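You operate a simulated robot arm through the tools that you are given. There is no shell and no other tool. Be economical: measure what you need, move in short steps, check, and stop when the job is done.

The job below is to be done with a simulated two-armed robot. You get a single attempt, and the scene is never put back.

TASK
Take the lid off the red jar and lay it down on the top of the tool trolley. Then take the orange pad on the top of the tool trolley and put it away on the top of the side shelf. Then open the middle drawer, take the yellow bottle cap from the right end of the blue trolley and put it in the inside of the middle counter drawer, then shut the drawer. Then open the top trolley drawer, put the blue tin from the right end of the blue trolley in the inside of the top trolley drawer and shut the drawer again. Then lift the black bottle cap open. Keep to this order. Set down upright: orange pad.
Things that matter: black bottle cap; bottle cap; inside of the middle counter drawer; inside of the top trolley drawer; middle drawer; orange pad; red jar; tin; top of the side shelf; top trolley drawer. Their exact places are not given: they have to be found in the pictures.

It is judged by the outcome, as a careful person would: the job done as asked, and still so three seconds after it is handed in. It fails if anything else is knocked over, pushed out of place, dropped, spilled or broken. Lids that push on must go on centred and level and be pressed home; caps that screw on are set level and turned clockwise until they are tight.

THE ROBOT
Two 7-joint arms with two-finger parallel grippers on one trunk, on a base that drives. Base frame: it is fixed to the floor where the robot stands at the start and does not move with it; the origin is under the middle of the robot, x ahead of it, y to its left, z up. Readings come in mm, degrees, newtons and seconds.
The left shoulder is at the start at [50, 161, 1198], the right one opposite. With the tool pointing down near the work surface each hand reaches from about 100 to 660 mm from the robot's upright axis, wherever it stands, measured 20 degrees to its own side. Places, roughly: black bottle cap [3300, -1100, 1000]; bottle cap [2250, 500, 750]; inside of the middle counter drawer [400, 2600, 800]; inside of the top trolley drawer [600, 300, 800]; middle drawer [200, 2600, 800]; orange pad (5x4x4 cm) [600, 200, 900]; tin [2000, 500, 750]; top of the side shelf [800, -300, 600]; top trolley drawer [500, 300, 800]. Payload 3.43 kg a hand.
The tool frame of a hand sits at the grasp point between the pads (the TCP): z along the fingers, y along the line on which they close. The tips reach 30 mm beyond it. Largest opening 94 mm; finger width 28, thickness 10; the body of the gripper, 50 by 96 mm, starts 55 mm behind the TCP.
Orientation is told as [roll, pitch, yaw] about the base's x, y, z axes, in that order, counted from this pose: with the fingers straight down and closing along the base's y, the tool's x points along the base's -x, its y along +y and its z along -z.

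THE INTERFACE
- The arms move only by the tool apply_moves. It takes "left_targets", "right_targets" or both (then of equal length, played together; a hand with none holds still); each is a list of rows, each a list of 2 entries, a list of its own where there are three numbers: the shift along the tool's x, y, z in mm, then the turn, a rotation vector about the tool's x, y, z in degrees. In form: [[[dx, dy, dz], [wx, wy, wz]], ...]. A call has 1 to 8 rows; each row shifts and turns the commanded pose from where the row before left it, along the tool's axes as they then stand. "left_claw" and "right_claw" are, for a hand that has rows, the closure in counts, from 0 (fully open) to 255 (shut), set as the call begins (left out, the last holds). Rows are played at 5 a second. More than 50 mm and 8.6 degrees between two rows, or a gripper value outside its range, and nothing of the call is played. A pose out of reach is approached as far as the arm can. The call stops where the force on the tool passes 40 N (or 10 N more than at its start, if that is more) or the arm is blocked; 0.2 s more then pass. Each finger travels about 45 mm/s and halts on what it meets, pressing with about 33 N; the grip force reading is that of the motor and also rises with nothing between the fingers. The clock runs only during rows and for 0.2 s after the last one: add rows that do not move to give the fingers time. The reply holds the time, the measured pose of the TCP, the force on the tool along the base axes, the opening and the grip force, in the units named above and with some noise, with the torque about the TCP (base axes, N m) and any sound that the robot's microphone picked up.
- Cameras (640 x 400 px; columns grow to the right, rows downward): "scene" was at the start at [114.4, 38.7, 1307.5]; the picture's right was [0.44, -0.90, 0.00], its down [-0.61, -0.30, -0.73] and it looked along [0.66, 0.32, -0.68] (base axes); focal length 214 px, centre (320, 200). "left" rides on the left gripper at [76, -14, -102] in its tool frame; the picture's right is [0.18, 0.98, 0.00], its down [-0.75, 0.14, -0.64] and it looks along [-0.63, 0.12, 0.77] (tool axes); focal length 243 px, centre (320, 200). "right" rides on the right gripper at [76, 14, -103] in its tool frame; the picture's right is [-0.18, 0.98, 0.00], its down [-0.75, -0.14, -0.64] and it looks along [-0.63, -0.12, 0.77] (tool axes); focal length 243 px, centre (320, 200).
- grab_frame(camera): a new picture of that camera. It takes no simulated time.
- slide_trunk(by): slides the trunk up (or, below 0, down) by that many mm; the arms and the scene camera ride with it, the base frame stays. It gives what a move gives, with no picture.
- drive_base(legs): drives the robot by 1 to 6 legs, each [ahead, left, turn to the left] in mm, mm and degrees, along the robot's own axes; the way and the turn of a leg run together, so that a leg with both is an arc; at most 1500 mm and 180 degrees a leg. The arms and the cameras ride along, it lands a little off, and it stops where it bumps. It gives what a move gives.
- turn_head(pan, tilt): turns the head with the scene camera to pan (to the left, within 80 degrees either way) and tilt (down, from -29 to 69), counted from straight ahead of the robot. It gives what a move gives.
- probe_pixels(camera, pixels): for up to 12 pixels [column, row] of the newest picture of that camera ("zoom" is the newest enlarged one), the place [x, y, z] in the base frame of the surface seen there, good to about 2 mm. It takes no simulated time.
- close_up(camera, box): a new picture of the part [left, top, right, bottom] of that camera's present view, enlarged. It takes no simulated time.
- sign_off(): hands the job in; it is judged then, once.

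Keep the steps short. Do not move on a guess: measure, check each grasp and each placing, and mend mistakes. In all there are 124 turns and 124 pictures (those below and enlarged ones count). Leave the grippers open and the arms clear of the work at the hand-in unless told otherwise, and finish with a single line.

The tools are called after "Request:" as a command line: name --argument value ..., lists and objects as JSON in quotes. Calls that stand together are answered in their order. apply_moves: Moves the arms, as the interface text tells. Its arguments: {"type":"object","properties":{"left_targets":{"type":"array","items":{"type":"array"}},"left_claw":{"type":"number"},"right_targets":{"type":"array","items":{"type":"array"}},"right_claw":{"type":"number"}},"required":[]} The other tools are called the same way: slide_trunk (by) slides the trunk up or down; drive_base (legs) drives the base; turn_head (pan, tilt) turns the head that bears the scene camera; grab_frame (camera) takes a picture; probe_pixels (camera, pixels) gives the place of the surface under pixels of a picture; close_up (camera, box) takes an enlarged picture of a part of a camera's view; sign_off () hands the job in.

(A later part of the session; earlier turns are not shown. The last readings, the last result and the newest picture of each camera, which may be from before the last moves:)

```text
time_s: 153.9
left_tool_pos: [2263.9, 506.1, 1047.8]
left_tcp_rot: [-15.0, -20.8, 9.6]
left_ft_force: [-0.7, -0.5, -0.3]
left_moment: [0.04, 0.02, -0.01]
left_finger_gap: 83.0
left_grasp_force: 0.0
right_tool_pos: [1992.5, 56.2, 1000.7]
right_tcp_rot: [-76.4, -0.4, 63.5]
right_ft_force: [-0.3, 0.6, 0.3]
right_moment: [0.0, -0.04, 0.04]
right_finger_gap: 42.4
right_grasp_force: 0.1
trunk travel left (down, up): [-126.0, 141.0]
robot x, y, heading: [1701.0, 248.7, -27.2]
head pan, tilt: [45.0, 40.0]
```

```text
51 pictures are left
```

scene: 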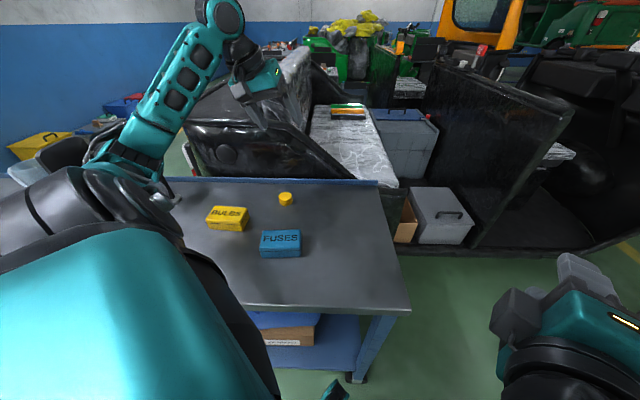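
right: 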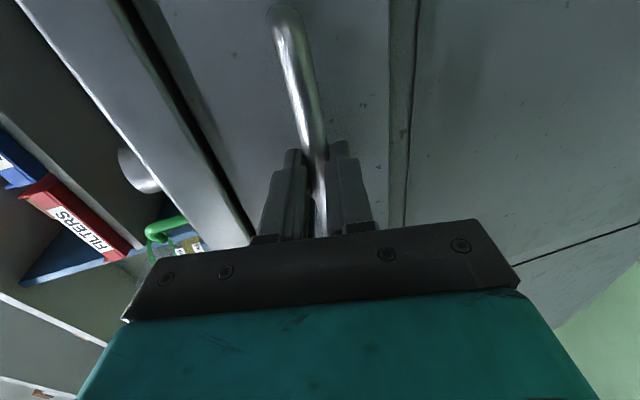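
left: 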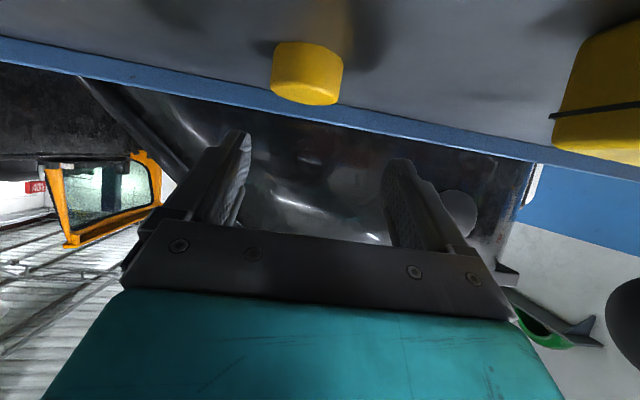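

I spun about the tilted axis, so the hand is skewed. I'll bring it upright, then tilt 32° towards the cap.

Request:
apply_moves --left_targets '[[[0, 0, 0], [-4.73, 7.02, 0]], [[0, 0, 0], [-4.73, 7.02, 0]], [[0, 0, 0], [-4.73, 7.02, 0]], [[0, 0, 0], [0, -8, 0]], [[0, 0, 0], [0, -8, 0]], [[0, 0, 0], [0, -8, 0]], [[0, 0, 0], [0, -8, 0]]]'

Request:
slide_trunk --by -120

Request:
grab_frame --camera "left"

```text
time_s: 155.5
left_tool_pos: [2263.8, 505.3, 1048.1]
left_tcp_rot: [0.0, -32.1, 6.6]
left_ft_force: [-0.5, 0.2, -0.2]
left_moment: [0.06, -0.02, -0.02]
left_finger_gap: 82.9
left_grasp_force: 0.0
right_tool_pos: [1992.5, 55.7, 1001.7]
right_tcp_rot: [-76.3, -0.3, 63.6]
right_ft_force: [-0.3, 0.2, 0.0]
right_moment: [-0.02, 0.02, 0.01]
right_finger_gap: 42.3
right_grasp_force: 0.0
trunk travel left (down, up): [-126.0, 141.0]
robot x, y, heading: [1701.2, 247.3, -27.3]
head pan, tilt: [45.0, 40.0]
```

```text
time_s: 157.0
left_tool_pos: [2265.3, 504.1, 926.8]
left_tcp_rot: [-0.1, -32.0, 6.7]
left_ft_force: [-0.8, -0.1, -0.8]
left_moment: [0.02, -0.04, -0.03]
left_finger_gap: 82.8
left_grasp_force: 0.0
right_tool_pos: [1993.1, 57.0, 881.7]
right_tcp_rot: [-76.3, -0.4, 63.5]
right_ft_force: [0.7, -0.4, 0.0]
right_moment: [-0.01, 0.0, 0.0]
right_finger_gap: 42.4
right_grasp_force: 0.1
trunk travel left (down, up): [-6.0, 261.0]
robot x, y, heading: [1696.5, 250.4, -27.1]
head pan, tilt: [45.0, 40.0]
```

```text
50 pictures are left
```

left: 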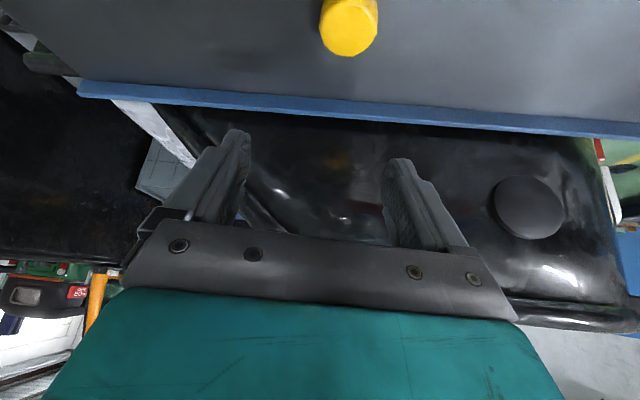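

Good: in reach. I'll centre over the cap and lower to z≈850.

Request:
apply_moves --left_targets '[[[24.2, 4.5, 30.3], [0, 0, 0]], [[24.2, 4.5, 30.3], [0, 0, 0]]]'

Request:
grab_frame --camera "left"

Request:
close_up --camera "scene" --box '[180, 130, 360, 270]'

```text
time_s: 157.6
left_tool_pos: [2255.2, 514.7, 849.6]
left_tcp_rot: [-0.1, -31.9, 6.5]
left_ft_force: [0.7, 0.2, 0.4]
left_moment: [0.02, 0.01, 0.03]
left_finger_gap: 82.8
left_grasp_force: 0.0
right_tool_pos: [1993.1, 55.7, 880.4]
right_tcp_rot: [-76.4, -0.3, 63.5]
right_ft_force: [-0.7, -0.6, 0.5]
right_moment: [0.02, 0.0, -0.02]
right_finger_gap: 42.5
right_grasp_force: 0.1
trunk travel left (down, up): [-6.0, 261.0]
robot x, y, heading: [1698.3, 250.9, -27.0]
head pan, tilt: [45.0, 40.0]
```

```text
49 pictures are left
```

left: 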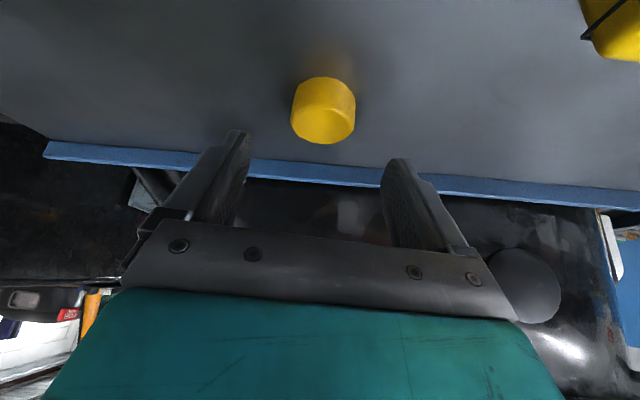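

```text
2.86 times, centred on (270, 200) of scene
```

zoom: 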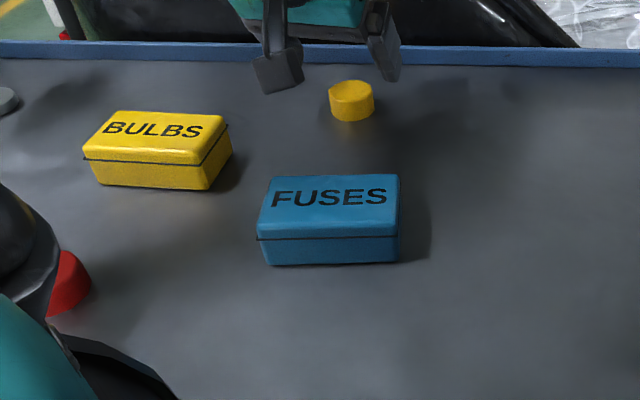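

Centred and clear of the tin. Lowering 37 mm.

Request:
apply_moves --left_targets '[[[13, -1, 21], [0, 0, 0]], [[6.1, -1, 9.6], [0, 0, 0]]]'

Request:
grab_frame --camera "left"

```text
time_s: 158.2
left_tool_pos: [2255.5, 510.8, 815.0]
left_tcp_rot: [-0.1, -31.9, 6.7]
left_ft_force: [0.2, 0.1, -0.2]
left_moment: [-0.05, -0.02, 0.01]
left_finger_gap: 82.9
left_grasp_force: 0.1
right_tool_pos: [1993.5, 57.3, 882.6]
right_tcp_rot: [-76.4, -0.3, 63.5]
right_ft_force: [0.0, 0.3, -0.1]
right_moment: [-0.02, 0.02, -0.01]
right_finger_gap: 42.3
right_grasp_force: 0.1
trunk travel left (down, up): [-6.0, 261.0]
robot x, y, heading: [1699.9, 249.6, -27.2]
head pan, tilt: [45.0, 40.0]
```

```text
47 pictures are left
```

left: 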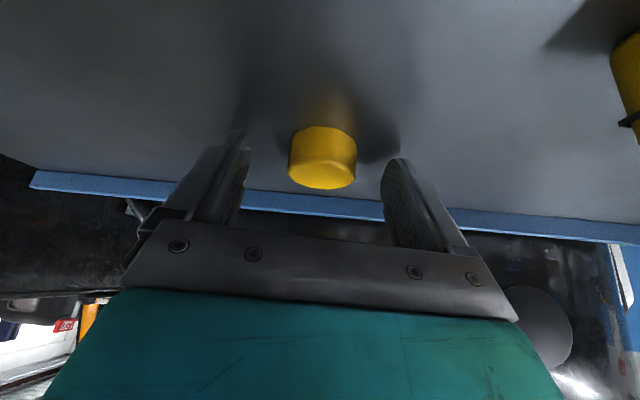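

Cap between the fingers. Close, then lift 80 mm straight up.

Request:
apply_moves --left_targets '[[[0, 0, 0], [0, 0, 0]], [[0, 0, 0], [0, 0, 0]], [[0, 0, 0], [0, 0, 0]], [[0, 0, 0], [0, 0, 0]], [[0, 0, 0], [0, 0, 0]]]' --left_claw 255

Request:
apply_moves --left_targets '[[[-10.6, 0, -17], [0, 0, 0]], [[-15.9, 0, -25.4], [0, 0, 0]], [[-15.9, 0, -25.4], [0, 0, 0]], [[-15.9, 0, -25.4], [0, 0, 0]]]'

Request:
grab_frame --camera "left"

```text
time_s: 159.4
left_tool_pos: [2255.3, 510.8, 815.0]
left_tcp_rot: [0.0, -31.9, 6.6]
left_ft_force: [0.0, 0.4, -0.3]
left_moment: [0.0, 0.03, -0.01]
left_finger_gap: 38.7
left_grasp_force: 32.7
right_tool_pos: [1994.0, 55.1, 881.2]
right_tcp_rot: [-76.4, -0.3, 63.5]
right_ft_force: [0.7, 0.0, 0.3]
right_moment: [0.0, 0.01, -0.04]
right_finger_gap: 42.3
right_grasp_force: 0.2
trunk travel left (down, up): [-6.0, 261.0]
robot x, y, heading: [1700.4, 247.1, -27.3]
head pan, tilt: [45.0, 40.0]
```

```text
time_s: 160.4
left_tool_pos: [2256.3, 512.3, 925.1]
left_tcp_rot: [-0.1, -31.8, 6.7]
left_ft_force: [0.1, -0.6, 0.1]
left_moment: [0.0, -0.01, -0.01]
left_finger_gap: 38.8
left_grasp_force: 33.3
right_tool_pos: [1994.4, 56.6, 882.0]
right_tcp_rot: [-76.5, -0.3, 63.5]
right_ft_force: [0.4, 0.0, -0.2]
right_moment: [0.02, -0.01, 0.01]
right_finger_gap: 42.4
right_grasp_force: 0.0
trunk travel left (down, up): [-6.0, 261.0]
robot x, y, heading: [1698.9, 250.0, -27.3]
head pan, tilt: [45.0, 40.0]
```

```text
46 pictures are left
```

left: 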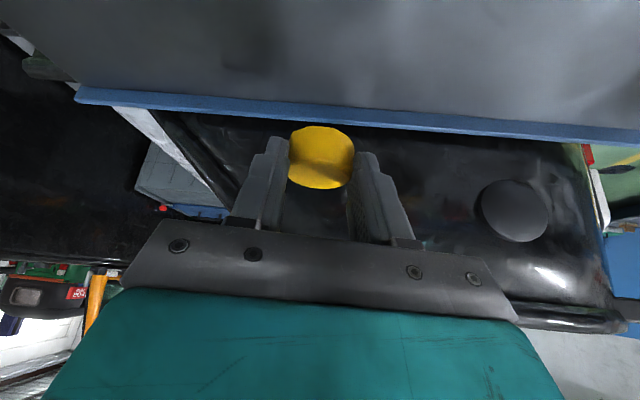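

Cap held (gap 38.8). I'll raise the trunk and drive to the drawer, ending turned 45° to the counter so the left hand's pose relative to it stays the same.

Request:
slide_trunk --by 150

Request:
drive_base --legs '[[-266, -137, 0], [0, 0, 89.5], [945, 672, 0], [0, 630, 0]]'

Request:
grab_frame --camera "scene"

Request:
grab_frame --camera "left"

```text
time_s: 162.2
left_tool_pos: [2255.5, 511.9, 1074.3]
left_tcp_rot: [-0.1, -32.0, 6.8]
left_ft_force: [0.6, 0.7, -0.1]
left_moment: [0.06, -0.02, 0.03]
left_finger_gap: 38.7
left_grasp_force: 33.0
right_tool_pos: [1993.8, 55.5, 1030.6]
right_tcp_rot: [-76.3, -0.3, 63.5]
right_ft_force: [1.0, -0.1, -0.1]
right_moment: [0.02, 0.01, -0.02]
right_finger_gap: 42.1
right_grasp_force: 0.0
trunk travel left (down, up): [-156.0, 111.0]
robot x, y, heading: [1699.7, 253.7, -27.2]
head pan, tilt: [45.0, 40.0]
```

```text
time_s: 176.6
left_tool_pos: [418.0, 2239.3, 1074.4]
left_tcp_rot: [-0.1, -32.0, 96.1]
left_ft_force: [-0.7, 1.1, -0.1]
left_moment: [0.01, -0.07, -0.01]
left_finger_gap: 38.9
left_grasp_force: 32.7
right_tool_pos: [870.5, 1972.9, 1031.9]
right_tcp_rot: [-76.4, -0.2, 152.8]
right_ft_force: [0.6, 0.1, -0.9]
right_moment: [-0.01, 0.02, -0.02]
right_finger_gap: 42.4
right_grasp_force: 0.1
trunk travel left (down, up): [-156.0, 111.0]
robot x, y, heading: [674.1, 1684.9, 62.3]
head pan, tilt: [45.0, 40.0]
```

```text
45 pictures are left
```

scene: 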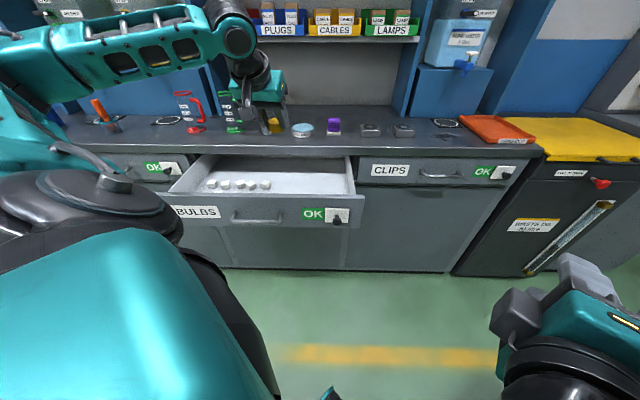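

```text
44 pictures are left
```

left: 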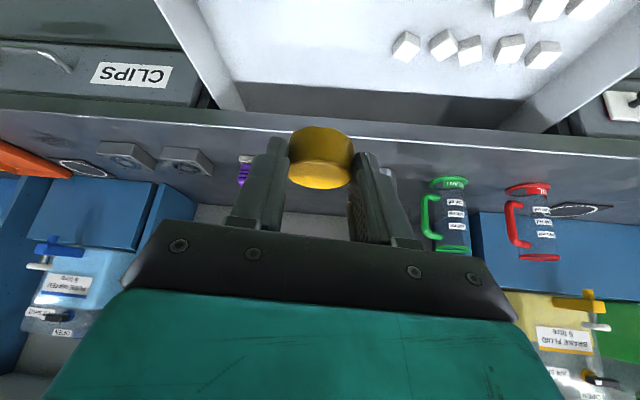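

The open drawer is in view with boxes on its left. I'll measure its right-hand interior and front panel.

Request:
probe_pixels --camera "scene" --pixels '[[172, 192], [355, 196], [300, 195], [346, 160], [300, 180], [330, 180], [320, 165], [268, 184], [250, 190], [300, 157]]'

Request:
probe_pixels --camera "left" --pixels '[[205, 60], [240, 90], [300, 30], [405, 45], [350, 100], [250, 40], [320, 150], [350, 122], [300, 115]]'

```text
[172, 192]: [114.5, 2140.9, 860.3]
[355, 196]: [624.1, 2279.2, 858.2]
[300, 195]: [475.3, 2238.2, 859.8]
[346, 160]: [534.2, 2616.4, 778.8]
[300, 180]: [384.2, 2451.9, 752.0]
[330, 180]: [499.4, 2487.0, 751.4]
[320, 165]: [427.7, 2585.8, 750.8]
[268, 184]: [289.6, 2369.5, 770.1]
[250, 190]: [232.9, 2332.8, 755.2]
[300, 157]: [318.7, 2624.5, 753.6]
```

```text
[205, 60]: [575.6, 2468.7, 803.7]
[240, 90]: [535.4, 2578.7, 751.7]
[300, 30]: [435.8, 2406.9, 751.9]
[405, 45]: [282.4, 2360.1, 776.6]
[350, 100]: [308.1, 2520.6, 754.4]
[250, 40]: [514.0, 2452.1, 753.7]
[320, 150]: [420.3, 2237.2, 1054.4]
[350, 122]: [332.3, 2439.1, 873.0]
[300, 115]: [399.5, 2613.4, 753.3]
```

I'll drive the hand over the point (398,2396) inside the drawer, then lower the trunk 150 mm.

Request:
drive_base --legs '[[130, 90, 0]]'

Request:
slide_trunk --by -150

Request:
grab_frame --camera "scene"

```text
time_s: 178.1
left_tool_pos: [399.8, 2397.2, 1073.3]
left_tcp_rot: [-0.1, -31.9, 96.2]
left_ft_force: [-0.2, 0.6, -0.3]
left_moment: [-0.05, -0.04, 0.03]
left_finger_gap: 38.7
left_grasp_force: 33.4
right_tool_pos: [854.5, 2130.7, 1032.1]
right_tcp_rot: [-76.3, -0.3, 152.9]
right_ft_force: [0.0, -0.2, -0.4]
right_moment: [0.04, -0.03, -0.04]
right_finger_gap: 42.6
right_grasp_force: 0.0
trunk travel left (down, up): [-156.0, 111.0]
robot x, y, heading: [659.4, 1842.5, 62.3]
head pan, tilt: [45.0, 40.0]
```

```text
time_s: 179.8
left_tool_pos: [400.3, 2396.8, 924.7]
left_tcp_rot: [-0.1, -32.0, 96.2]
left_ft_force: [0.4, 0.3, -1.1]
left_moment: [0.02, -0.01, 0.03]
left_finger_gap: 38.7
left_grasp_force: 33.1
right_tool_pos: [853.5, 2130.9, 880.6]
right_tcp_rot: [-76.4, -0.4, 153.0]
right_ft_force: [-0.1, -0.6, -0.1]
right_moment: [0.03, 0.01, 0.0]
right_finger_gap: 42.6
right_grasp_force: 0.0
trunk travel left (down, up): [-6.0, 261.0]
robot x, y, heading: [657.0, 1838.9, 62.4]
head pan, tilt: [45.0, 40.0]
```

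```text
43 pictures are left
```

scene: 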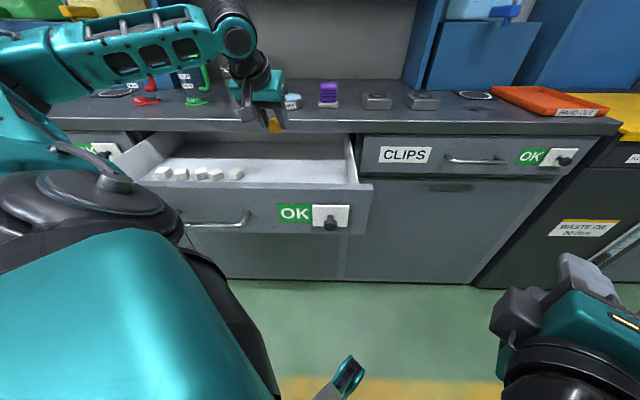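

Over the drawer. Lowering straight down 130 mm.

Request:
apply_moves --left_targets '[[[21.2, 0, 33.9], [0, 0, 0]], [[21.2, 0, 33.9], [0, 0, 0]], [[21.2, 0, 33.9], [0, 0, 0]], [[6, 0, 9.6], [0, 0, 0]]]'

Request:
grab_frame --camera "left"

```text
time_s: 180.8
left_tool_pos: [400.5, 2397.7, 793.9]
left_tcp_rot: [-0.1, -32.0, 96.3]
left_ft_force: [0.1, -0.3, -0.4]
left_moment: [0.01, 0.02, -0.01]
left_finger_gap: 38.6
left_grasp_force: 32.6
right_tool_pos: [853.2, 2129.7, 882.1]
right_tcp_rot: [-76.4, -0.3, 153.0]
right_ft_force: [0.2, -0.5, 0.7]
right_moment: [0.03, 0.0, 0.01]
right_finger_gap: 42.4
right_grasp_force: 0.0
trunk travel left (down, up): [-6.0, 261.0]
robot x, y, heading: [655.6, 1839.8, 62.1]
head pan, tilt: [45.0, 40.0]
```

```text
42 pictures are left
```

left: 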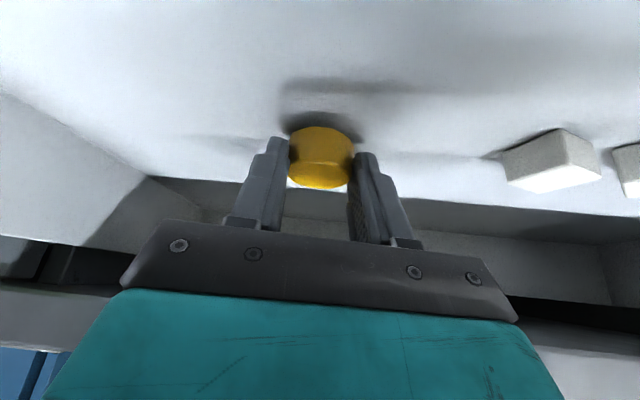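

Almost on the floor. I'll go down 4 mm more, open to ~57 mm, then rise.

Request:
apply_moves --left_targets '[[[2.1, 0, 3.4], [0, 0, 0]], [[0.8, 0, 1.2], [0, 0, 0]]]'

Request:
apply_moves --left_targets '[[[0, 0, 0], [0, 0, 0]], [[0, 0, 0], [0, 0, 0]], [[-21.2, 0, -33.9], [0, 0, 0]], [[-21.2, 0, -33.9], [0, 0, 0]], [[-21.2, 0, -33.9], [0, 0, 0]], [[-21.2, 0, -33.9], [0, 0, 0]]]' --left_claw 95

Request:
grab_frame --camera "left"

```text
time_s: 181.4
left_tool_pos: [400.9, 2397.6, 787.5]
left_tcp_rot: [-0.1, -32.1, 96.3]
left_ft_force: [-1.0, -0.2, 2.2]
left_moment: [0.04, -0.01, 0.01]
left_finger_gap: 38.8
left_grasp_force: 33.7
right_tool_pos: [853.6, 2130.6, 881.6]
right_tcp_rot: [-76.5, -0.3, 153.1]
right_ft_force: [-0.5, 0.4, 0.0]
right_moment: [0.01, -0.01, 0.0]
right_finger_gap: 42.5
right_grasp_force: 0.1
trunk travel left (down, up): [-6.0, 261.0]
robot x, y, heading: [657.0, 1834.7, 62.4]
head pan, tilt: [45.0, 40.0]
```

```text
time_s: 182.8
left_tool_pos: [398.9, 2396.3, 947.2]
left_tcp_rot: [-0.1, -31.9, 96.1]
left_ft_force: [0.0, -0.4, 0.2]
left_moment: [0.05, 0.01, 0.03]
left_finger_gap: 59.0
left_grasp_force: 0.0
right_tool_pos: [853.5, 2130.5, 880.9]
right_tcp_rot: [-76.3, -0.4, 153.0]
right_ft_force: [-0.4, 0.6, -0.1]
right_moment: [0.01, 0.01, 0.0]
right_finger_gap: 42.4
right_grasp_force: 0.1
trunk travel left (down, up): [-6.0, 261.0]
robot x, y, heading: [658.3, 1839.9, 62.3]
head pan, tilt: [45.0, 40.0]
```

```text
41 pictures are left
```

left: 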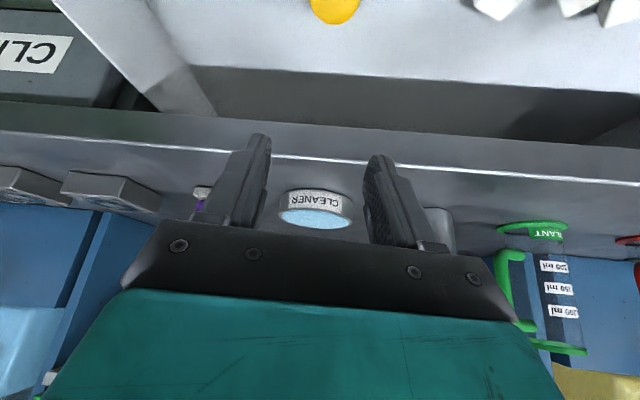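

The cap lies in the drawer. To shut it, I'll back off 265 mm from the counter, close the left fingers, lower them in front of the panel right of the handle, and push with the base.

Request:
drive_base --legs '[[-190, -190, 0]]'

Request:
apply_moves --left_targets '[[[0, 0, 0], [0, 0, 0]], [[21.2, 0, 33.9], [0, 0, 0]], [[21.2, 0, 33.9], [0, 0, 0]], [[19, 0, 30], [0, 0, 0]]]' --left_claw 255

Request:
grab_frame --camera "scene"

```text
time_s: 184.7
left_tool_pos: [484.9, 2141.3, 947.1]
left_tcp_rot: [-0.1, -32.0, 95.9]
left_ft_force: [-0.2, 0.4, -1.0]
left_moment: [-0.02, 0.0, 0.01]
left_finger_gap: 59.2
left_grasp_force: 0.1
right_tool_pos: [937.7, 1873.9, 881.3]
right_tcp_rot: [-76.4, -0.3, 152.8]
right_ft_force: [1.1, 0.0, 0.9]
right_moment: [0.02, 0.02, 0.02]
right_finger_gap: 42.5
right_grasp_force: 0.1
trunk travel left (down, up): [-6.0, 261.0]
robot x, y, heading: [739.9, 1584.1, 62.1]
head pan, tilt: [45.0, 40.0]
```

```text
time_s: 185.7
left_tool_pos: [486.4, 2141.0, 834.8]
left_tcp_rot: [-0.2, -32.1, 95.9]
left_ft_force: [-0.8, -0.2, -1.0]
left_moment: [0.02, -0.03, 0.03]
left_finger_gap: 0.0
left_grasp_force: 25.2
right_tool_pos: [938.8, 1875.7, 882.6]
right_tcp_rot: [-76.4, -0.2, 152.7]
right_ft_force: [-0.9, -0.5, -0.4]
right_moment: [0.0, -0.01, 0.01]
right_finger_gap: 42.2
right_grasp_force: 0.1
trunk travel left (down, up): [-6.0, 261.0]
robot x, y, heading: [740.8, 1581.8, 62.2]
head pan, tilt: [45.0, 40.0]
```

```text
40 pictures are left
```

scene: 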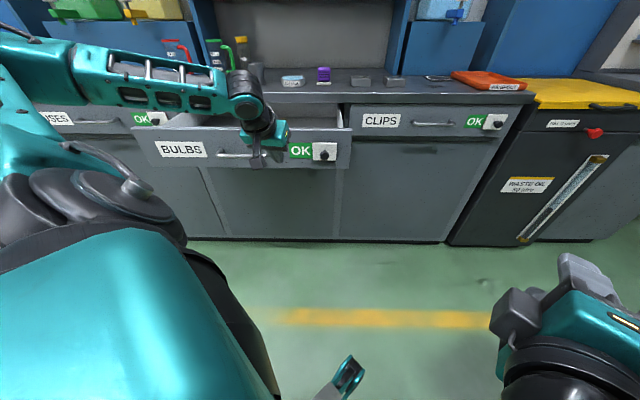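

In place in front of the panel. Pushing: drive 290 mm towards the counter.

Request:
drive_base --legs '[[205, 205, 0]]'

Request:
grab_frame --camera "scene"

```text
time_s: 187.7
left_tool_pos: [403.2, 2417.1, 834.3]
left_tcp_rot: [0.0, -32.0, 95.6]
left_ft_force: [-0.1, -0.9, 0.0]
left_moment: [0.01, 0.03, 0.04]
left_finger_gap: 0.0
left_grasp_force: 33.3
right_tool_pos: [855.1, 2150.5, 882.4]
right_tcp_rot: [-76.4, -0.3, 152.5]
right_ft_force: [0.9, 0.4, -1.3]
right_moment: [0.01, 0.0, -0.04]
right_finger_gap: 42.5
right_grasp_force: 0.0
trunk travel left (down, up): [-6.0, 261.0]
robot x, y, heading: [655.3, 1858.2, 61.8]
head pan, tilt: [45.0, 40.0]
```

```text
39 pictures are left
```

scene: 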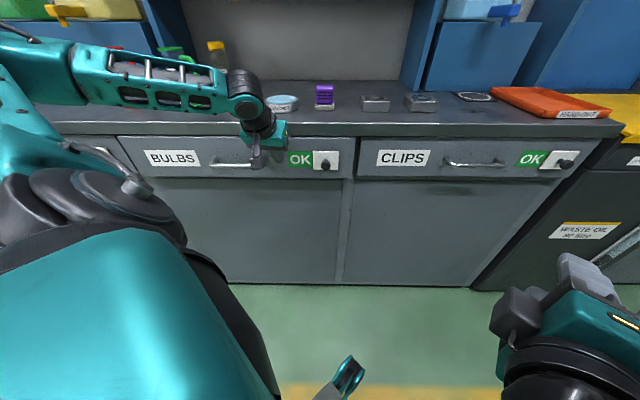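

It looks nearly shut. I'll push another 30 mm until it stops and compare its face with the CLIPS drawer.

Request:
drive_base --legs '[[21, 21, 0]]'

Request:
grab_frame --camera "scene"

Request:
probe_pixels --camera "scene" --pixels '[[150, 160], [300, 155], [340, 140], [340, 170], [365, 140], [365, 170], [400, 155], [440, 170]]'

```text
time_s: 188.6
left_tool_pos: [398.7, 2435.2, 834.9]
left_tcp_rot: [0.0, -31.5, 95.7]
left_ft_force: [0.6, -5.2, 4.9]
left_moment: [0.01, 0.05, 0.08]
left_finger_gap: 0.0
left_grasp_force: 33.2
right_tool_pos: [848.2, 2169.3, 881.5]
right_tcp_rot: [-76.3, -0.4, 152.6]
right_ft_force: [1.7, 0.2, 0.6]
right_moment: [-0.04, 0.02, -0.02]
right_finger_gap: 42.4
right_grasp_force: 0.0
trunk travel left (down, up): [-6.0, 261.0]
robot x, y, heading: [651.8, 1880.1, 61.9]
head pan, tilt: [45.0, 40.0]
stopped in leg 1: the force on the tool passed its limit (the readings are from after the stop); the commanded pose is now the measured one
```

```text
38 pictures are left
```

scene: 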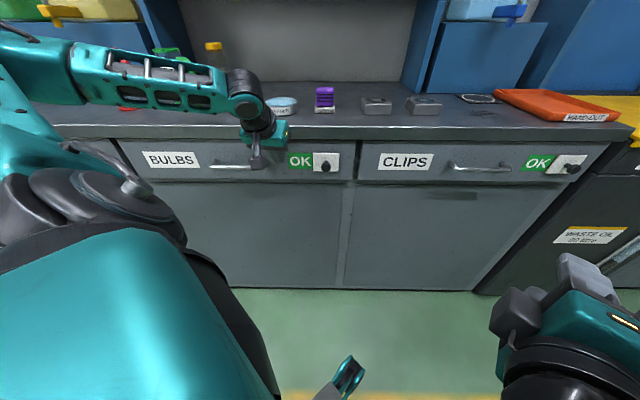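

```text
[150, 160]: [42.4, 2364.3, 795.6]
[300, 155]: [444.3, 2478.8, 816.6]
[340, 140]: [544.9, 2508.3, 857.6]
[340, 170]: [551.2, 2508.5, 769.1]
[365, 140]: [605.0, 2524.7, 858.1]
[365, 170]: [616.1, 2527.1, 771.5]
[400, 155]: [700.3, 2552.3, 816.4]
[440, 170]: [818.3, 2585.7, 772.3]
```

The drawer is flush with its neighbour: shut. I'll back off, raise the left hand and trunk, then drive round to the front of the red trolley.

Request:
drive_base --legs '[[-141, -141, 0]]'

Request:
apply_moves --left_targets '[[[-21.2, 0, -33.9], [0, 0, 0]], [[-21.2, 0, -33.9], [0, 0, 0]], [[-21.2, 0, -33.9], [0, 0, 0]]]' --left_claw 0

Request:
slide_trunk --by 130

Request:
drive_base --legs '[[-502, 538, 0], [0, 0, -46], [-433, -604, 0], [-41, -646, 0]]'

Request:
turn_head --pan -5 --tilt 45

Request:
grab_frame --camera "scene"

Request:
grab_frame --camera "right"

```text
time_s: 190.2
left_tool_pos: [453.6, 2244.0, 833.0]
left_tcp_rot: [-0.1, -31.6, 96.1]
left_ft_force: [0.0, 0.3, -0.1]
left_moment: [-0.01, 0.01, -0.01]
left_finger_gap: 0.0
left_grasp_force: 33.0
right_tool_pos: [905.6, 1981.0, 881.3]
right_tcp_rot: [-76.4, -0.3, 152.9]
right_ft_force: [-0.5, 0.4, 0.4]
right_moment: [-0.02, -0.02, -0.02]
right_finger_gap: 42.1
right_grasp_force: 0.1
trunk travel left (down, up): [-6.0, 261.0]
robot x, y, heading: [708.3, 1685.8, 62.0]
head pan, tilt: [45.0, 40.0]
```

```text
time_s: 191.0
left_tool_pos: [452.1, 2243.2, 952.7]
left_tcp_rot: [0.0, -31.5, 96.0]
left_ft_force: [-0.4, 0.5, -0.1]
left_moment: [0.03, 0.0, -0.03]
left_finger_gap: 68.5
left_grasp_force: 0.0
right_tool_pos: [904.6, 1981.6, 881.2]
right_tcp_rot: [-76.5, -0.3, 153.0]
right_ft_force: [-0.6, -0.4, 0.0]
right_moment: [0.04, 0.04, 0.0]
right_finger_gap: 42.7
right_grasp_force: 0.1
trunk travel left (down, up): [-6.0, 261.0]
robot x, y, heading: [711.1, 1688.2, 62.3]
head pan, tilt: [45.0, 40.0]
```

```text
time_s: 192.6
left_tool_pos: [452.4, 2242.2, 1082.0]
left_tcp_rot: [-0.1, -31.5, 96.2]
left_ft_force: [-0.3, -0.8, -0.2]
left_moment: [-0.01, 0.0, 0.0]
left_finger_gap: 94.2
left_grasp_force: 0.2
right_tool_pos: [905.6, 1982.4, 1012.2]
right_tcp_rot: [-76.3, -0.4, 152.9]
right_ft_force: [0.4, 0.4, 0.1]
right_moment: [0.0, 0.0, 0.03]
right_finger_gap: 42.3
right_grasp_force: 0.1
trunk travel left (down, up): [-136.0, 131.0]
robot x, y, heading: [710.2, 1689.9, 62.3]
head pan, tilt: [45.0, 40.0]
```

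```text
time_s: 205.5
left_tool_pos: [112.0, 743.6, 1081.5]
left_tcp_rot: [-0.1, -31.5, 50.0]
left_ft_force: [0.1, -0.4, 0.1]
left_moment: [-0.02, 0.01, 0.01]
left_finger_gap: 94.1
left_grasp_force: 0.1
right_tool_pos: [237.9, 235.1, 1012.0]
right_tcp_rot: [-76.5, -0.3, 106.8]
right_ft_force: [-0.3, -0.4, 0.9]
right_moment: [0.02, -0.02, 0.02]
right_finger_gap: 42.1
right_grasp_force: 0.0
trunk travel left (down, up): [-136.0, 131.0]
robot x, y, heading: [-106.3, 177.1, 16.1]
head pan, tilt: [45.0, 40.0]
```

```text
time_s: 206.6
left_tool_pos: [112.8, 743.2, 1082.6]
left_tcp_rot: [-0.1, -31.6, 50.0]
left_ft_force: [-0.9, -0.3, 0.6]
left_moment: [0.01, 0.0, -0.01]
left_finger_gap: 94.4
left_grasp_force: 0.0
right_tool_pos: [238.3, 235.4, 1010.3]
right_tcp_rot: [-76.3, -0.4, 106.8]
right_ft_force: [0.3, 0.4, -0.3]
right_moment: [0.02, 0.01, 0.02]
right_finger_gap: 42.8
right_grasp_force: 0.0
trunk travel left (down, up): [-136.0, 131.0]
robot x, y, heading: [-109.6, 174.3, 16.2]
head pan, tilt: [-5.0, 45.0]
```

```text
37 pictures are left
```

scene: 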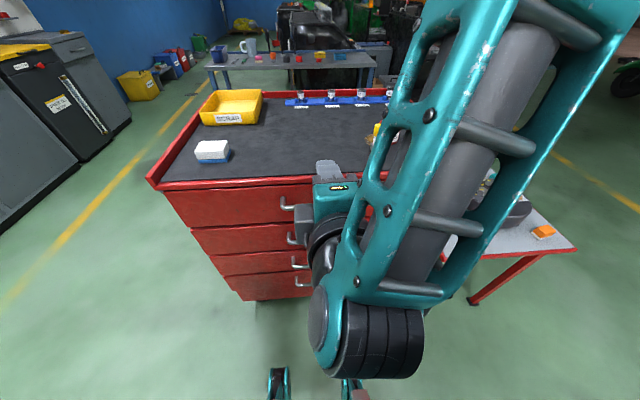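

```text
36 pictures are left
```

right: 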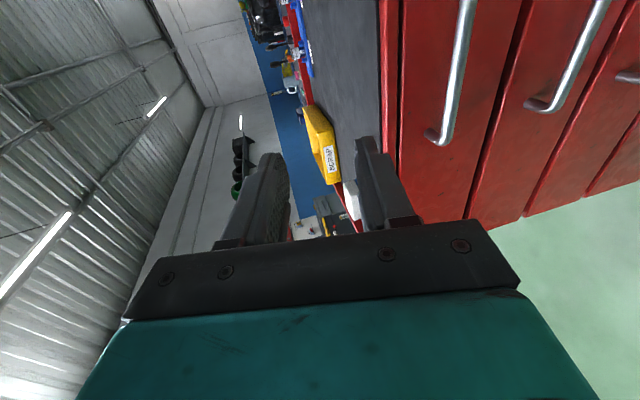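

I'll lower to handle height (z≈841) and drive ahead 95 mm with a 20 mm shift right.

Request:
slide_trunk --by -130

Request:
apply_moves --right_targets '[[[0, 19.4, 4.7], [0, 0, 0]], [[0, 19.4, 4.7], [0, 0, 0]]]'

Request:
drive_base --legs '[[95, -20, 0]]'

Request:
grab_frame --camera "right"

```text
time_s: 208.2
left_tool_pos: [113.1, 742.9, 952.0]
left_tcp_rot: [-0.1, -31.7, 50.0]
left_ft_force: [-0.2, -0.1, 0.6]
left_moment: [0.02, -0.02, 0.01]
left_finger_gap: 93.8
left_grasp_force: 0.0
right_tool_pos: [238.9, 235.2, 882.4]
right_tcp_rot: [-76.4, -0.2, 106.8]
right_ft_force: [-0.3, -1.6, 0.3]
right_moment: [0.02, -0.01, 0.0]
right_finger_gap: 42.4
right_grasp_force: 0.1
trunk travel left (down, up): [-6.0, 261.0]
robot x, y, heading: [-107.0, 177.6, 16.1]
head pan, tilt: [-5.0, 45.0]
```

```text
time_s: 208.8
left_tool_pos: [112.9, 742.5, 952.0]
left_tcp_rot: [-0.2, -31.7, 49.9]
left_ft_force: [-0.9, 0.5, 0.0]
left_moment: [0.04, -0.01, 0.0]
left_finger_gap: 94.0
left_grasp_force: 0.1
right_tool_pos: [236.9, 235.4, 841.5]
right_tcp_rot: [-76.4, -0.2, 106.7]
right_ft_force: [0.7, -0.6, 0.2]
right_moment: [-0.02, 0.0, -0.03]
right_finger_gap: 42.3
right_grasp_force: 0.0
trunk travel left (down, up): [-6.0, 261.0]
robot x, y, heading: [-105.6, 176.3, 16.1]
head pan, tilt: [-5.0, 45.0]
```

```text
time_s: 210.0
left_tool_pos: [208.3, 751.1, 952.4]
left_tcp_rot: [-0.1, -31.7, 50.0]
left_ft_force: [0.3, 0.2, 0.4]
left_moment: [0.02, -0.04, 0.03]
left_finger_gap: 93.9
left_grasp_force: 0.1
right_tool_pos: [333.3, 241.4, 841.4]
right_tcp_rot: [-76.4, -0.4, 106.9]
right_ft_force: [0.6, -0.9, 0.0]
right_moment: [0.02, 0.01, -0.01]
right_finger_gap: 42.4
right_grasp_force: 0.1
trunk travel left (down, up): [-6.0, 261.0]
robot x, y, heading: [-9.8, 180.7, 16.0]
head pan, tilt: [-5.0, 45.0]
```

```text
35 pictures are left
```

right: 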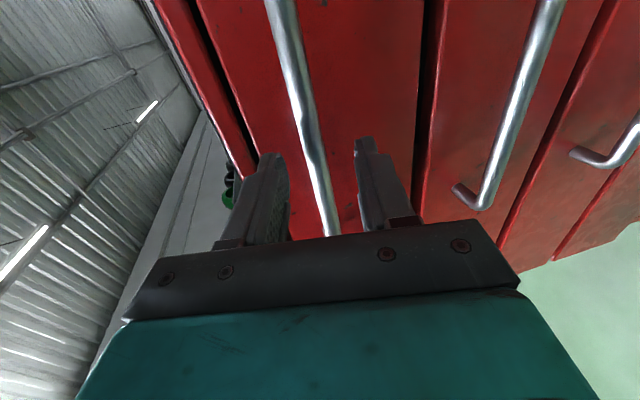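

Request:
probe_pixels --camera "right" --pixels '[[285, 30], [303, 100], [318, 165], [327, 210], [350, 120]]'

```text
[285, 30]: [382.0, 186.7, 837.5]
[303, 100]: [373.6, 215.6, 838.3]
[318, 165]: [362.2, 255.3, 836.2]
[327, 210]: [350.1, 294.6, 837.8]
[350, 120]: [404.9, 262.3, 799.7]
```

Bar centre is 37 mm ahead of the TCP at z 838. Advance 23 mm and close.

Request:
apply_moves --right_targets '[[[0, -5.4, 22.4], [0, 0, 0]]]'

Request:
apply_moves --right_targets '[[[0, 0, 0], [0, 0, 0]], [[0, 0, 0], [0, 0, 0]], [[0, 0, 0], [0, 0, 0]], [[0, 0, 0], [0, 0, 0]]]'

```text
time_s: 210.4
left_tool_pos: [209.1, 749.7, 951.8]
left_tcp_rot: [-0.1, -31.6, 49.9]
left_ft_force: [0.1, 0.0, -0.1]
left_moment: [0.03, -0.01, 0.03]
left_finger_gap: 94.0
left_grasp_force: 0.1
right_tool_pos: [355.7, 248.8, 842.2]
right_tcp_rot: [-76.3, -0.4, 106.8]
right_ft_force: [-0.1, 0.3, 1.1]
right_moment: [0.0, 0.03, 0.0]
right_finger_gap: 42.3
right_grasp_force: 0.1
trunk travel left (down, up): [-6.0, 261.0]
robot x, y, heading: [-12.1, 181.1, 16.2]
head pan, tilt: [-5.0, 45.0]
```

```text
time_s: 211.4
left_tool_pos: [209.4, 750.3, 952.3]
left_tcp_rot: [-0.1, -31.7, 50.0]
left_ft_force: [-0.5, 0.7, -1.0]
left_moment: [0.0, 0.03, 0.0]
left_finger_gap: 94.1
left_grasp_force: 0.0
right_tool_pos: [354.5, 249.2, 841.9]
right_tcp_rot: [-76.4, -0.2, 106.9]
right_ft_force: [0.6, 0.2, -0.6]
right_moment: [-0.01, -0.01, 0.03]
right_finger_gap: 42.4
right_grasp_force: 0.1
trunk travel left (down, up): [-6.0, 261.0]
robot x, y, heading: [-10.9, 184.7, 16.2]
head pan, tilt: [-5.0, 45.0]
```

I left out the claw value; now closing, then a 20 mm test pull.

Request:
apply_moves --right_targets '[[[0, 0, 0], [0, 0, 0]], [[0, 0, 0], [0, 0, 0]], [[0, 0, 0], [0, 0, 0]], [[0, 0, 0], [0, 0, 0]]]' --right_claw 255

Request:
apply_moves --right_targets '[[[0, 2.35, -9.7], [0, 0, 0]], [[0, 2.35, -9.7], [0, 0, 0]]]'

```text
time_s: 212.4
left_tool_pos: [208.3, 750.4, 951.5]
left_tcp_rot: [0.0, -31.4, 50.1]
left_ft_force: [0.2, 0.5, -1.0]
left_moment: [0.02, -0.03, -0.01]
left_finger_gap: 94.0
left_grasp_force: 0.1
right_tool_pos: [354.6, 251.1, 840.3]
right_tcp_rot: [-76.0, -0.3, 106.9]
right_ft_force: [-4.1, 0.1, -18.4]
right_moment: [-0.22, 0.19, -0.14]
right_finger_gap: 13.7
right_grasp_force: 45.4
trunk travel left (down, up): [-6.0, 261.0]
robot x, y, heading: [-8.0, 180.5, 16.0]
head pan, tilt: [-5.0, 45.0]
```

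```text
time_s: 213.0
left_tool_pos: [209.7, 752.6, 951.7]
left_tcp_rot: [-0.1, -31.5, 50.1]
left_ft_force: [0.0, -0.3, 0.6]
left_moment: [-0.02, -0.02, 0.0]
left_finger_gap: 94.1
left_grasp_force: 0.1
right_tool_pos: [339.5, 244.1, 839.5]
right_tcp_rot: [-75.7, -0.9, 106.5]
right_ft_force: [-3.9, 14.5, -19.9]
right_moment: [-1.09, 0.01, 1.46]
right_finger_gap: 13.7
right_grasp_force: 45.0
trunk travel left (down, up): [-6.0, 261.0]
robot x, y, heading: [-10.0, 179.4, 16.3]
head pan, tilt: [-5.0, 45.0]
```

Opening freely. Drive back 230 mm.

Request:
drive_base --legs '[[-235, 0, 0]]'

Request:
apply_moves --right_targets '[[[0, 0, 0], [0, 0, 0]], [[0, 0, 0], [0, 0, 0]], [[0, 0, 0], [0, 0, 0]]]' --right_claw 140

Request:
drive_base --legs '[[-130, 0, 0]]'

Request:
turn_head --pan 15 --tilt 40

Request:
grab_frame --camera "scene"

```text
time_s: 214.4
left_tool_pos: [60.4, 707.3, 952.0]
left_tcp_rot: [-0.1, -31.6, 49.9]
left_ft_force: [-0.1, -0.5, -0.3]
left_moment: [-0.02, 0.02, 0.0]
left_finger_gap: 94.1
left_grasp_force: 0.1
right_tool_pos: [186.4, 200.4, 841.2]
right_tcp_rot: [-75.3, -1.3, 106.5]
right_ft_force: [-1.7, 3.5, -3.6]
right_moment: [-1.52, -0.37, -0.1]
right_finger_gap: 13.9
right_grasp_force: 44.8
trunk travel left (down, up): [-6.0, 261.0]
robot x, y, heading: [-161.0, 138.8, 16.3]
head pan, tilt: [-5.0, 45.0]
stopped in leg 1: the force on the tool passed its limit (the readings are from after the stop); the commanded pose is now the measured one
```

```text
time_s: 215.2
left_tool_pos: [60.6, 705.9, 952.5]
left_tcp_rot: [-0.1, -31.5, 50.0]
left_ft_force: [0.2, 1.2, 0.6]
left_moment: [0.0, 0.01, 0.0]
left_finger_gap: 94.2
left_grasp_force: 0.0
right_tool_pos: [187.4, 201.2, 839.8]
right_tcp_rot: [-75.4, -1.4, 106.4]
right_ft_force: [0.3, 1.0, -0.3]
right_moment: [-0.03, 0.01, 0.01]
right_finger_gap: 42.4
right_grasp_force: 0.1
trunk travel left (down, up): [-6.0, 261.0]
robot x, y, heading: [-159.7, 138.8, 16.2]
head pan, tilt: [-5.0, 45.0]
```

```text
time_s: 216.5
left_tool_pos: [-65.4, 671.3, 952.1]
left_tcp_rot: [-0.1, -31.6, 50.0]
left_ft_force: [0.2, -0.1, -0.1]
left_moment: [0.0, 0.01, -0.03]
left_finger_gap: 94.2
left_grasp_force: 0.1
right_tool_pos: [63.8, 165.4, 841.0]
right_tcp_rot: [-75.4, -1.4, 106.4]
right_ft_force: [0.7, 0.2, -0.2]
right_moment: [-0.02, 0.0, 0.01]
right_finger_gap: 42.4
right_grasp_force: 0.1
trunk travel left (down, up): [-6.0, 261.0]
robot x, y, heading: [-289.2, 102.0, 16.3]
head pan, tilt: [-5.0, 45.0]
```

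```text
time_s: 217.3
left_tool_pos: [-65.1, 671.6, 950.8]
left_tcp_rot: [-0.1, -31.6, 50.0]
left_ft_force: [0.4, -1.0, 1.1]
left_moment: [-0.04, 0.01, -0.03]
left_finger_gap: 93.9
left_grasp_force: 0.0
right_tool_pos: [62.8, 164.4, 839.8]
right_tcp_rot: [-75.5, -1.4, 106.6]
right_ft_force: [-0.3, 0.2, -0.2]
right_moment: [-0.03, 0.03, -0.01]
right_finger_gap: 42.1
right_grasp_force: 0.1
trunk travel left (down, up): [-6.0, 261.0]
robot x, y, heading: [-285.0, 100.2, 16.1]
head pan, tilt: [15.0, 40.0]
```

```text
34 pictures are left
```

scene: 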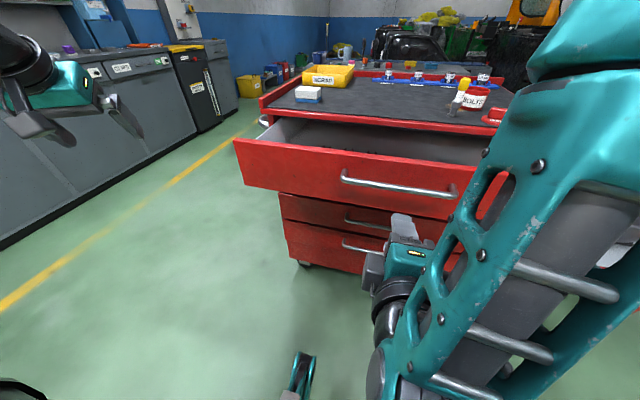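

The drawer opened about 180 mm before the force limit. I'll measure the opening.

Request:
close_up --camera "scene" --box '[220, 80, 520, 280]'

Request:
probe_pixels --camera "scene" --pixels '[[240, 140], [350, 158], [460, 168], [290, 130], [350, 138], [420, 148], [350, 150], [300, 145], [345, 175], [350, 122], [400, 155]]'

```text
2.00 times, centred on (370, 180) of scene
```

zoom: 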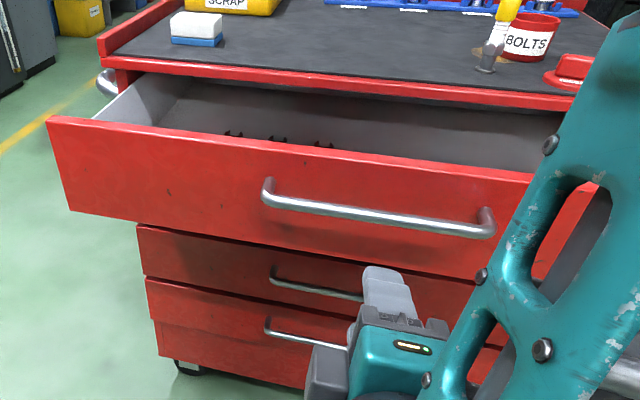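

```text
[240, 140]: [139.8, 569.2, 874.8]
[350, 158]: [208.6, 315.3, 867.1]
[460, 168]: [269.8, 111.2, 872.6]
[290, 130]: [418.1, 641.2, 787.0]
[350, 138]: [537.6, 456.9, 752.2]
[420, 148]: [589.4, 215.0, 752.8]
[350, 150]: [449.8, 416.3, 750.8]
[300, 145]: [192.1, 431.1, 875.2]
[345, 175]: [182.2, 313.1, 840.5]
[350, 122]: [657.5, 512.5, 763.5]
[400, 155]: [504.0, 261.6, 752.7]
```

The opening is 157 mm deep (u 305–462), floor z 751: enough for the tin. I'll make the left hand vertical and turn it so that it can grip the tin across its narrow side, then drive round to the blue trolley.

Request:
slide_trunk --by 130

Request:
apply_moves --left_targets '[[[0, 0, 0], [0, 7.9, 0]], [[0, 0, 0], [0, 7.9, 0]], [[0, 0, 0], [0, 7.9, 0]], [[0, 0, 0], [0, 7.9, 0]], [[42.6, -8.3, 0], [0, 0, 0]], [[42.6, -8.3, 0], [0, 0, 0]], [[42.6, -8.3, 0], [0, 0, 0]]]' --left_claw 0

Request:
apply_moves --left_targets '[[[0, 0, 0], [0, 0, 8.5]], [[0, 0, 0], [0, 0, 8.5]], [[0, 0, 0], [0, 0, 8.5]], [[0, 0, 0], [0, 0, 8.5]], [[0, 0, 0], [0, 0, 8.5]], [[0, 0, 0], [0, 0, 8.5]], [[0, 0, 0], [0, 0, 8.5]], [[0, 0, 0], [0, 0, 8.5]]]'

Request:
apply_moves --left_targets '[[[0, 0, 0], [0, 0, 8.5]], [[0, 0, 0], [0, 0, 0]]]'

Request:
drive_base --legs '[[255, 759, 0], [797, 239, 0], [603, -433, 0], [0, 0, -43.3], [825, -573, 0]]'

Request:
turn_head --pan 45 --tilt 40

Request:
grab_frame --camera "scene"

Request:
grab_frame --camera "left"

```text
time_s: 218.9
left_tool_pos: [-65.2, 671.2, 1081.8]
left_tcp_rot: [0.0, -31.4, 49.9]
left_ft_force: [0.1, 0.6, -0.1]
left_moment: [0.0, -0.01, -0.02]
left_finger_gap: 94.1
left_grasp_force: 0.0
right_tool_pos: [64.1, 165.2, 969.8]
right_tcp_rot: [-75.4, -1.3, 106.5]
right_ft_force: [0.6, -0.2, -1.0]
right_moment: [-0.03, 0.01, -0.03]
right_finger_gap: 42.6
right_grasp_force: 0.1
trunk travel left (down, up): [-136.0, 131.0]
robot x, y, heading: [-287.4, 104.8, 16.5]
head pan, tilt: [15.0, 40.0]
```

```text
time_s: 220.5
left_tool_pos: [-127.5, 556.1, 1081.7]
left_tcp_rot: [0.0, 0.1, 50.0]
left_ft_force: [-0.1, 0.1, -0.1]
left_moment: [-0.02, 0.03, -0.01]
left_finger_gap: 93.9
left_grasp_force: 0.0
right_tool_pos: [63.1, 164.6, 971.0]
right_tcp_rot: [-75.4, -1.5, 106.5]
right_ft_force: [-0.7, 0.1, -0.6]
right_moment: [0.02, -0.03, 0.05]
right_finger_gap: 42.2
right_grasp_force: 0.1
trunk travel left (down, up): [-136.0, 131.0]
robot x, y, heading: [-284.3, 103.9, 16.4]
head pan, tilt: [15.0, 40.0]
```

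```text
time_s: 222.3
left_tool_pos: [-128.0, 557.8, 1083.0]
left_tcp_rot: [0.0, 0.0, -18.1]
left_ft_force: [0.4, -0.4, -0.4]
left_moment: [0.02, 0.01, -0.02]
left_finger_gap: 93.8
left_grasp_force: 0.0
right_tool_pos: [63.9, 164.4, 971.0]
right_tcp_rot: [-75.4, -1.5, 106.4]
right_ft_force: [-0.1, -0.2, -0.3]
right_moment: [-0.01, 0.01, -0.02]
right_finger_gap: 42.5
right_grasp_force: 0.0
trunk travel left (down, up): [-136.0, 131.0]
robot x, y, heading: [-285.6, 105.4, 16.3]
head pan, tilt: [15.0, 40.0]
```

```text
time_s: 222.9
left_tool_pos: [-127.3, 557.0, 1082.1]
left_tcp_rot: [0.0, -0.1, -26.7]
left_ft_force: [-0.3, 0.3, 0.3]
left_moment: [0.02, 0.0, 0.02]
left_finger_gap: 94.1
left_grasp_force: 0.0
right_tool_pos: [63.9, 164.5, 970.4]
right_tcp_rot: [-75.3, -1.6, 106.6]
right_ft_force: [0.3, -0.5, 0.2]
right_moment: [0.01, 0.01, 0.0]
right_finger_gap: 42.4
right_grasp_force: 0.1
trunk travel left (down, up): [-136.0, 131.0]
robot x, y, heading: [-282.5, 104.6, 16.4]
head pan, tilt: [15.0, 40.0]
```

```text
time_s: 241.6
left_tool_pos: [2062.5, 451.8, 1082.4]
left_tcp_rot: [-0.1, 0.0, -69.0]
left_ft_force: [-0.1, -0.5, -0.2]
left_moment: [0.0, -0.01, 0.01]
left_finger_gap: 93.9
left_grasp_force: 0.0
right_tool_pos: [1938.6, 33.7, 970.5]
right_tcp_rot: [-75.5, -1.5, 64.0]
right_ft_force: [-0.1, 0.0, -0.2]
right_moment: [0.03, 0.0, -0.02]
right_finger_gap: 42.4
right_grasp_force: 0.1
trunk travel left (down, up): [-136.0, 131.0]
robot x, y, heading: [1638.1, 222.2, -26.2]
head pan, tilt: [15.0, 40.0]
```

```text
time_s: 242.6
left_tool_pos: [2062.5, 452.2, 1083.0]
left_tcp_rot: [-0.1, -0.1, -68.9]
left_ft_force: [0.8, -0.3, 0.1]
left_moment: [0.0, 0.01, 0.02]
left_finger_gap: 94.0
left_grasp_force: 0.0
right_tool_pos: [1938.1, 33.2, 970.2]
right_tcp_rot: [-75.4, -1.6, 64.1]
right_ft_force: [-0.3, 1.2, 0.3]
right_moment: [-0.02, 0.01, 0.0]
right_finger_gap: 42.3
right_grasp_force: 0.0
trunk travel left (down, up): [-136.0, 131.0]
robot x, y, heading: [1640.5, 219.6, -26.3]
head pan, tilt: [45.0, 40.0]
```

```text
32 pictures are left
```

scene: 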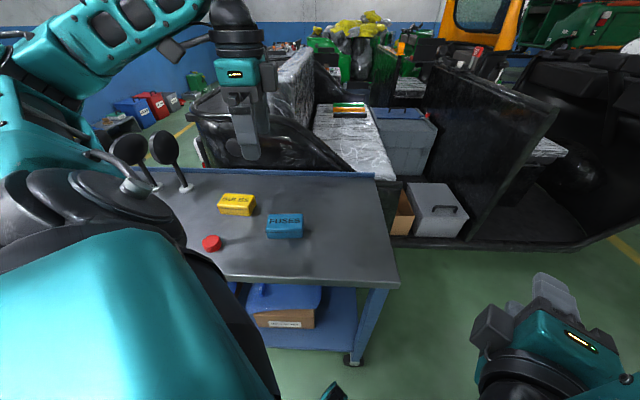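

```text
31 pictures are left
```

left: 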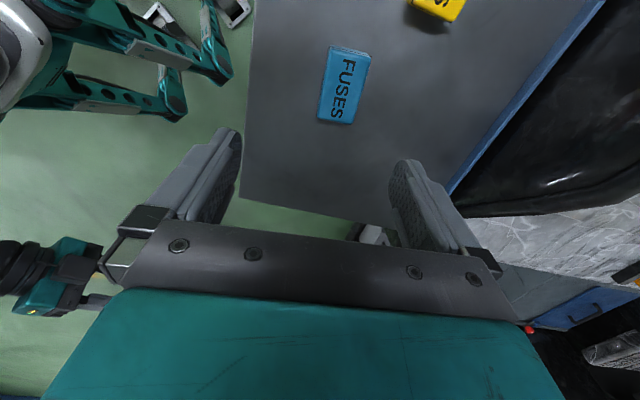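

Measure the tin's top corners from the left hand's view.

Request:
probe_pixels --camera "left" --pixels '[[333, 50], [368, 56], [320, 118], [354, 122], [345, 85], [300, 150]]'

```text
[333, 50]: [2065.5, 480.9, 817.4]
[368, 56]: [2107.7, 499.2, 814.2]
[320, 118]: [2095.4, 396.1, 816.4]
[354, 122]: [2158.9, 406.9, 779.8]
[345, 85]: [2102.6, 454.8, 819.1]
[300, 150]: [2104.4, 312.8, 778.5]
```

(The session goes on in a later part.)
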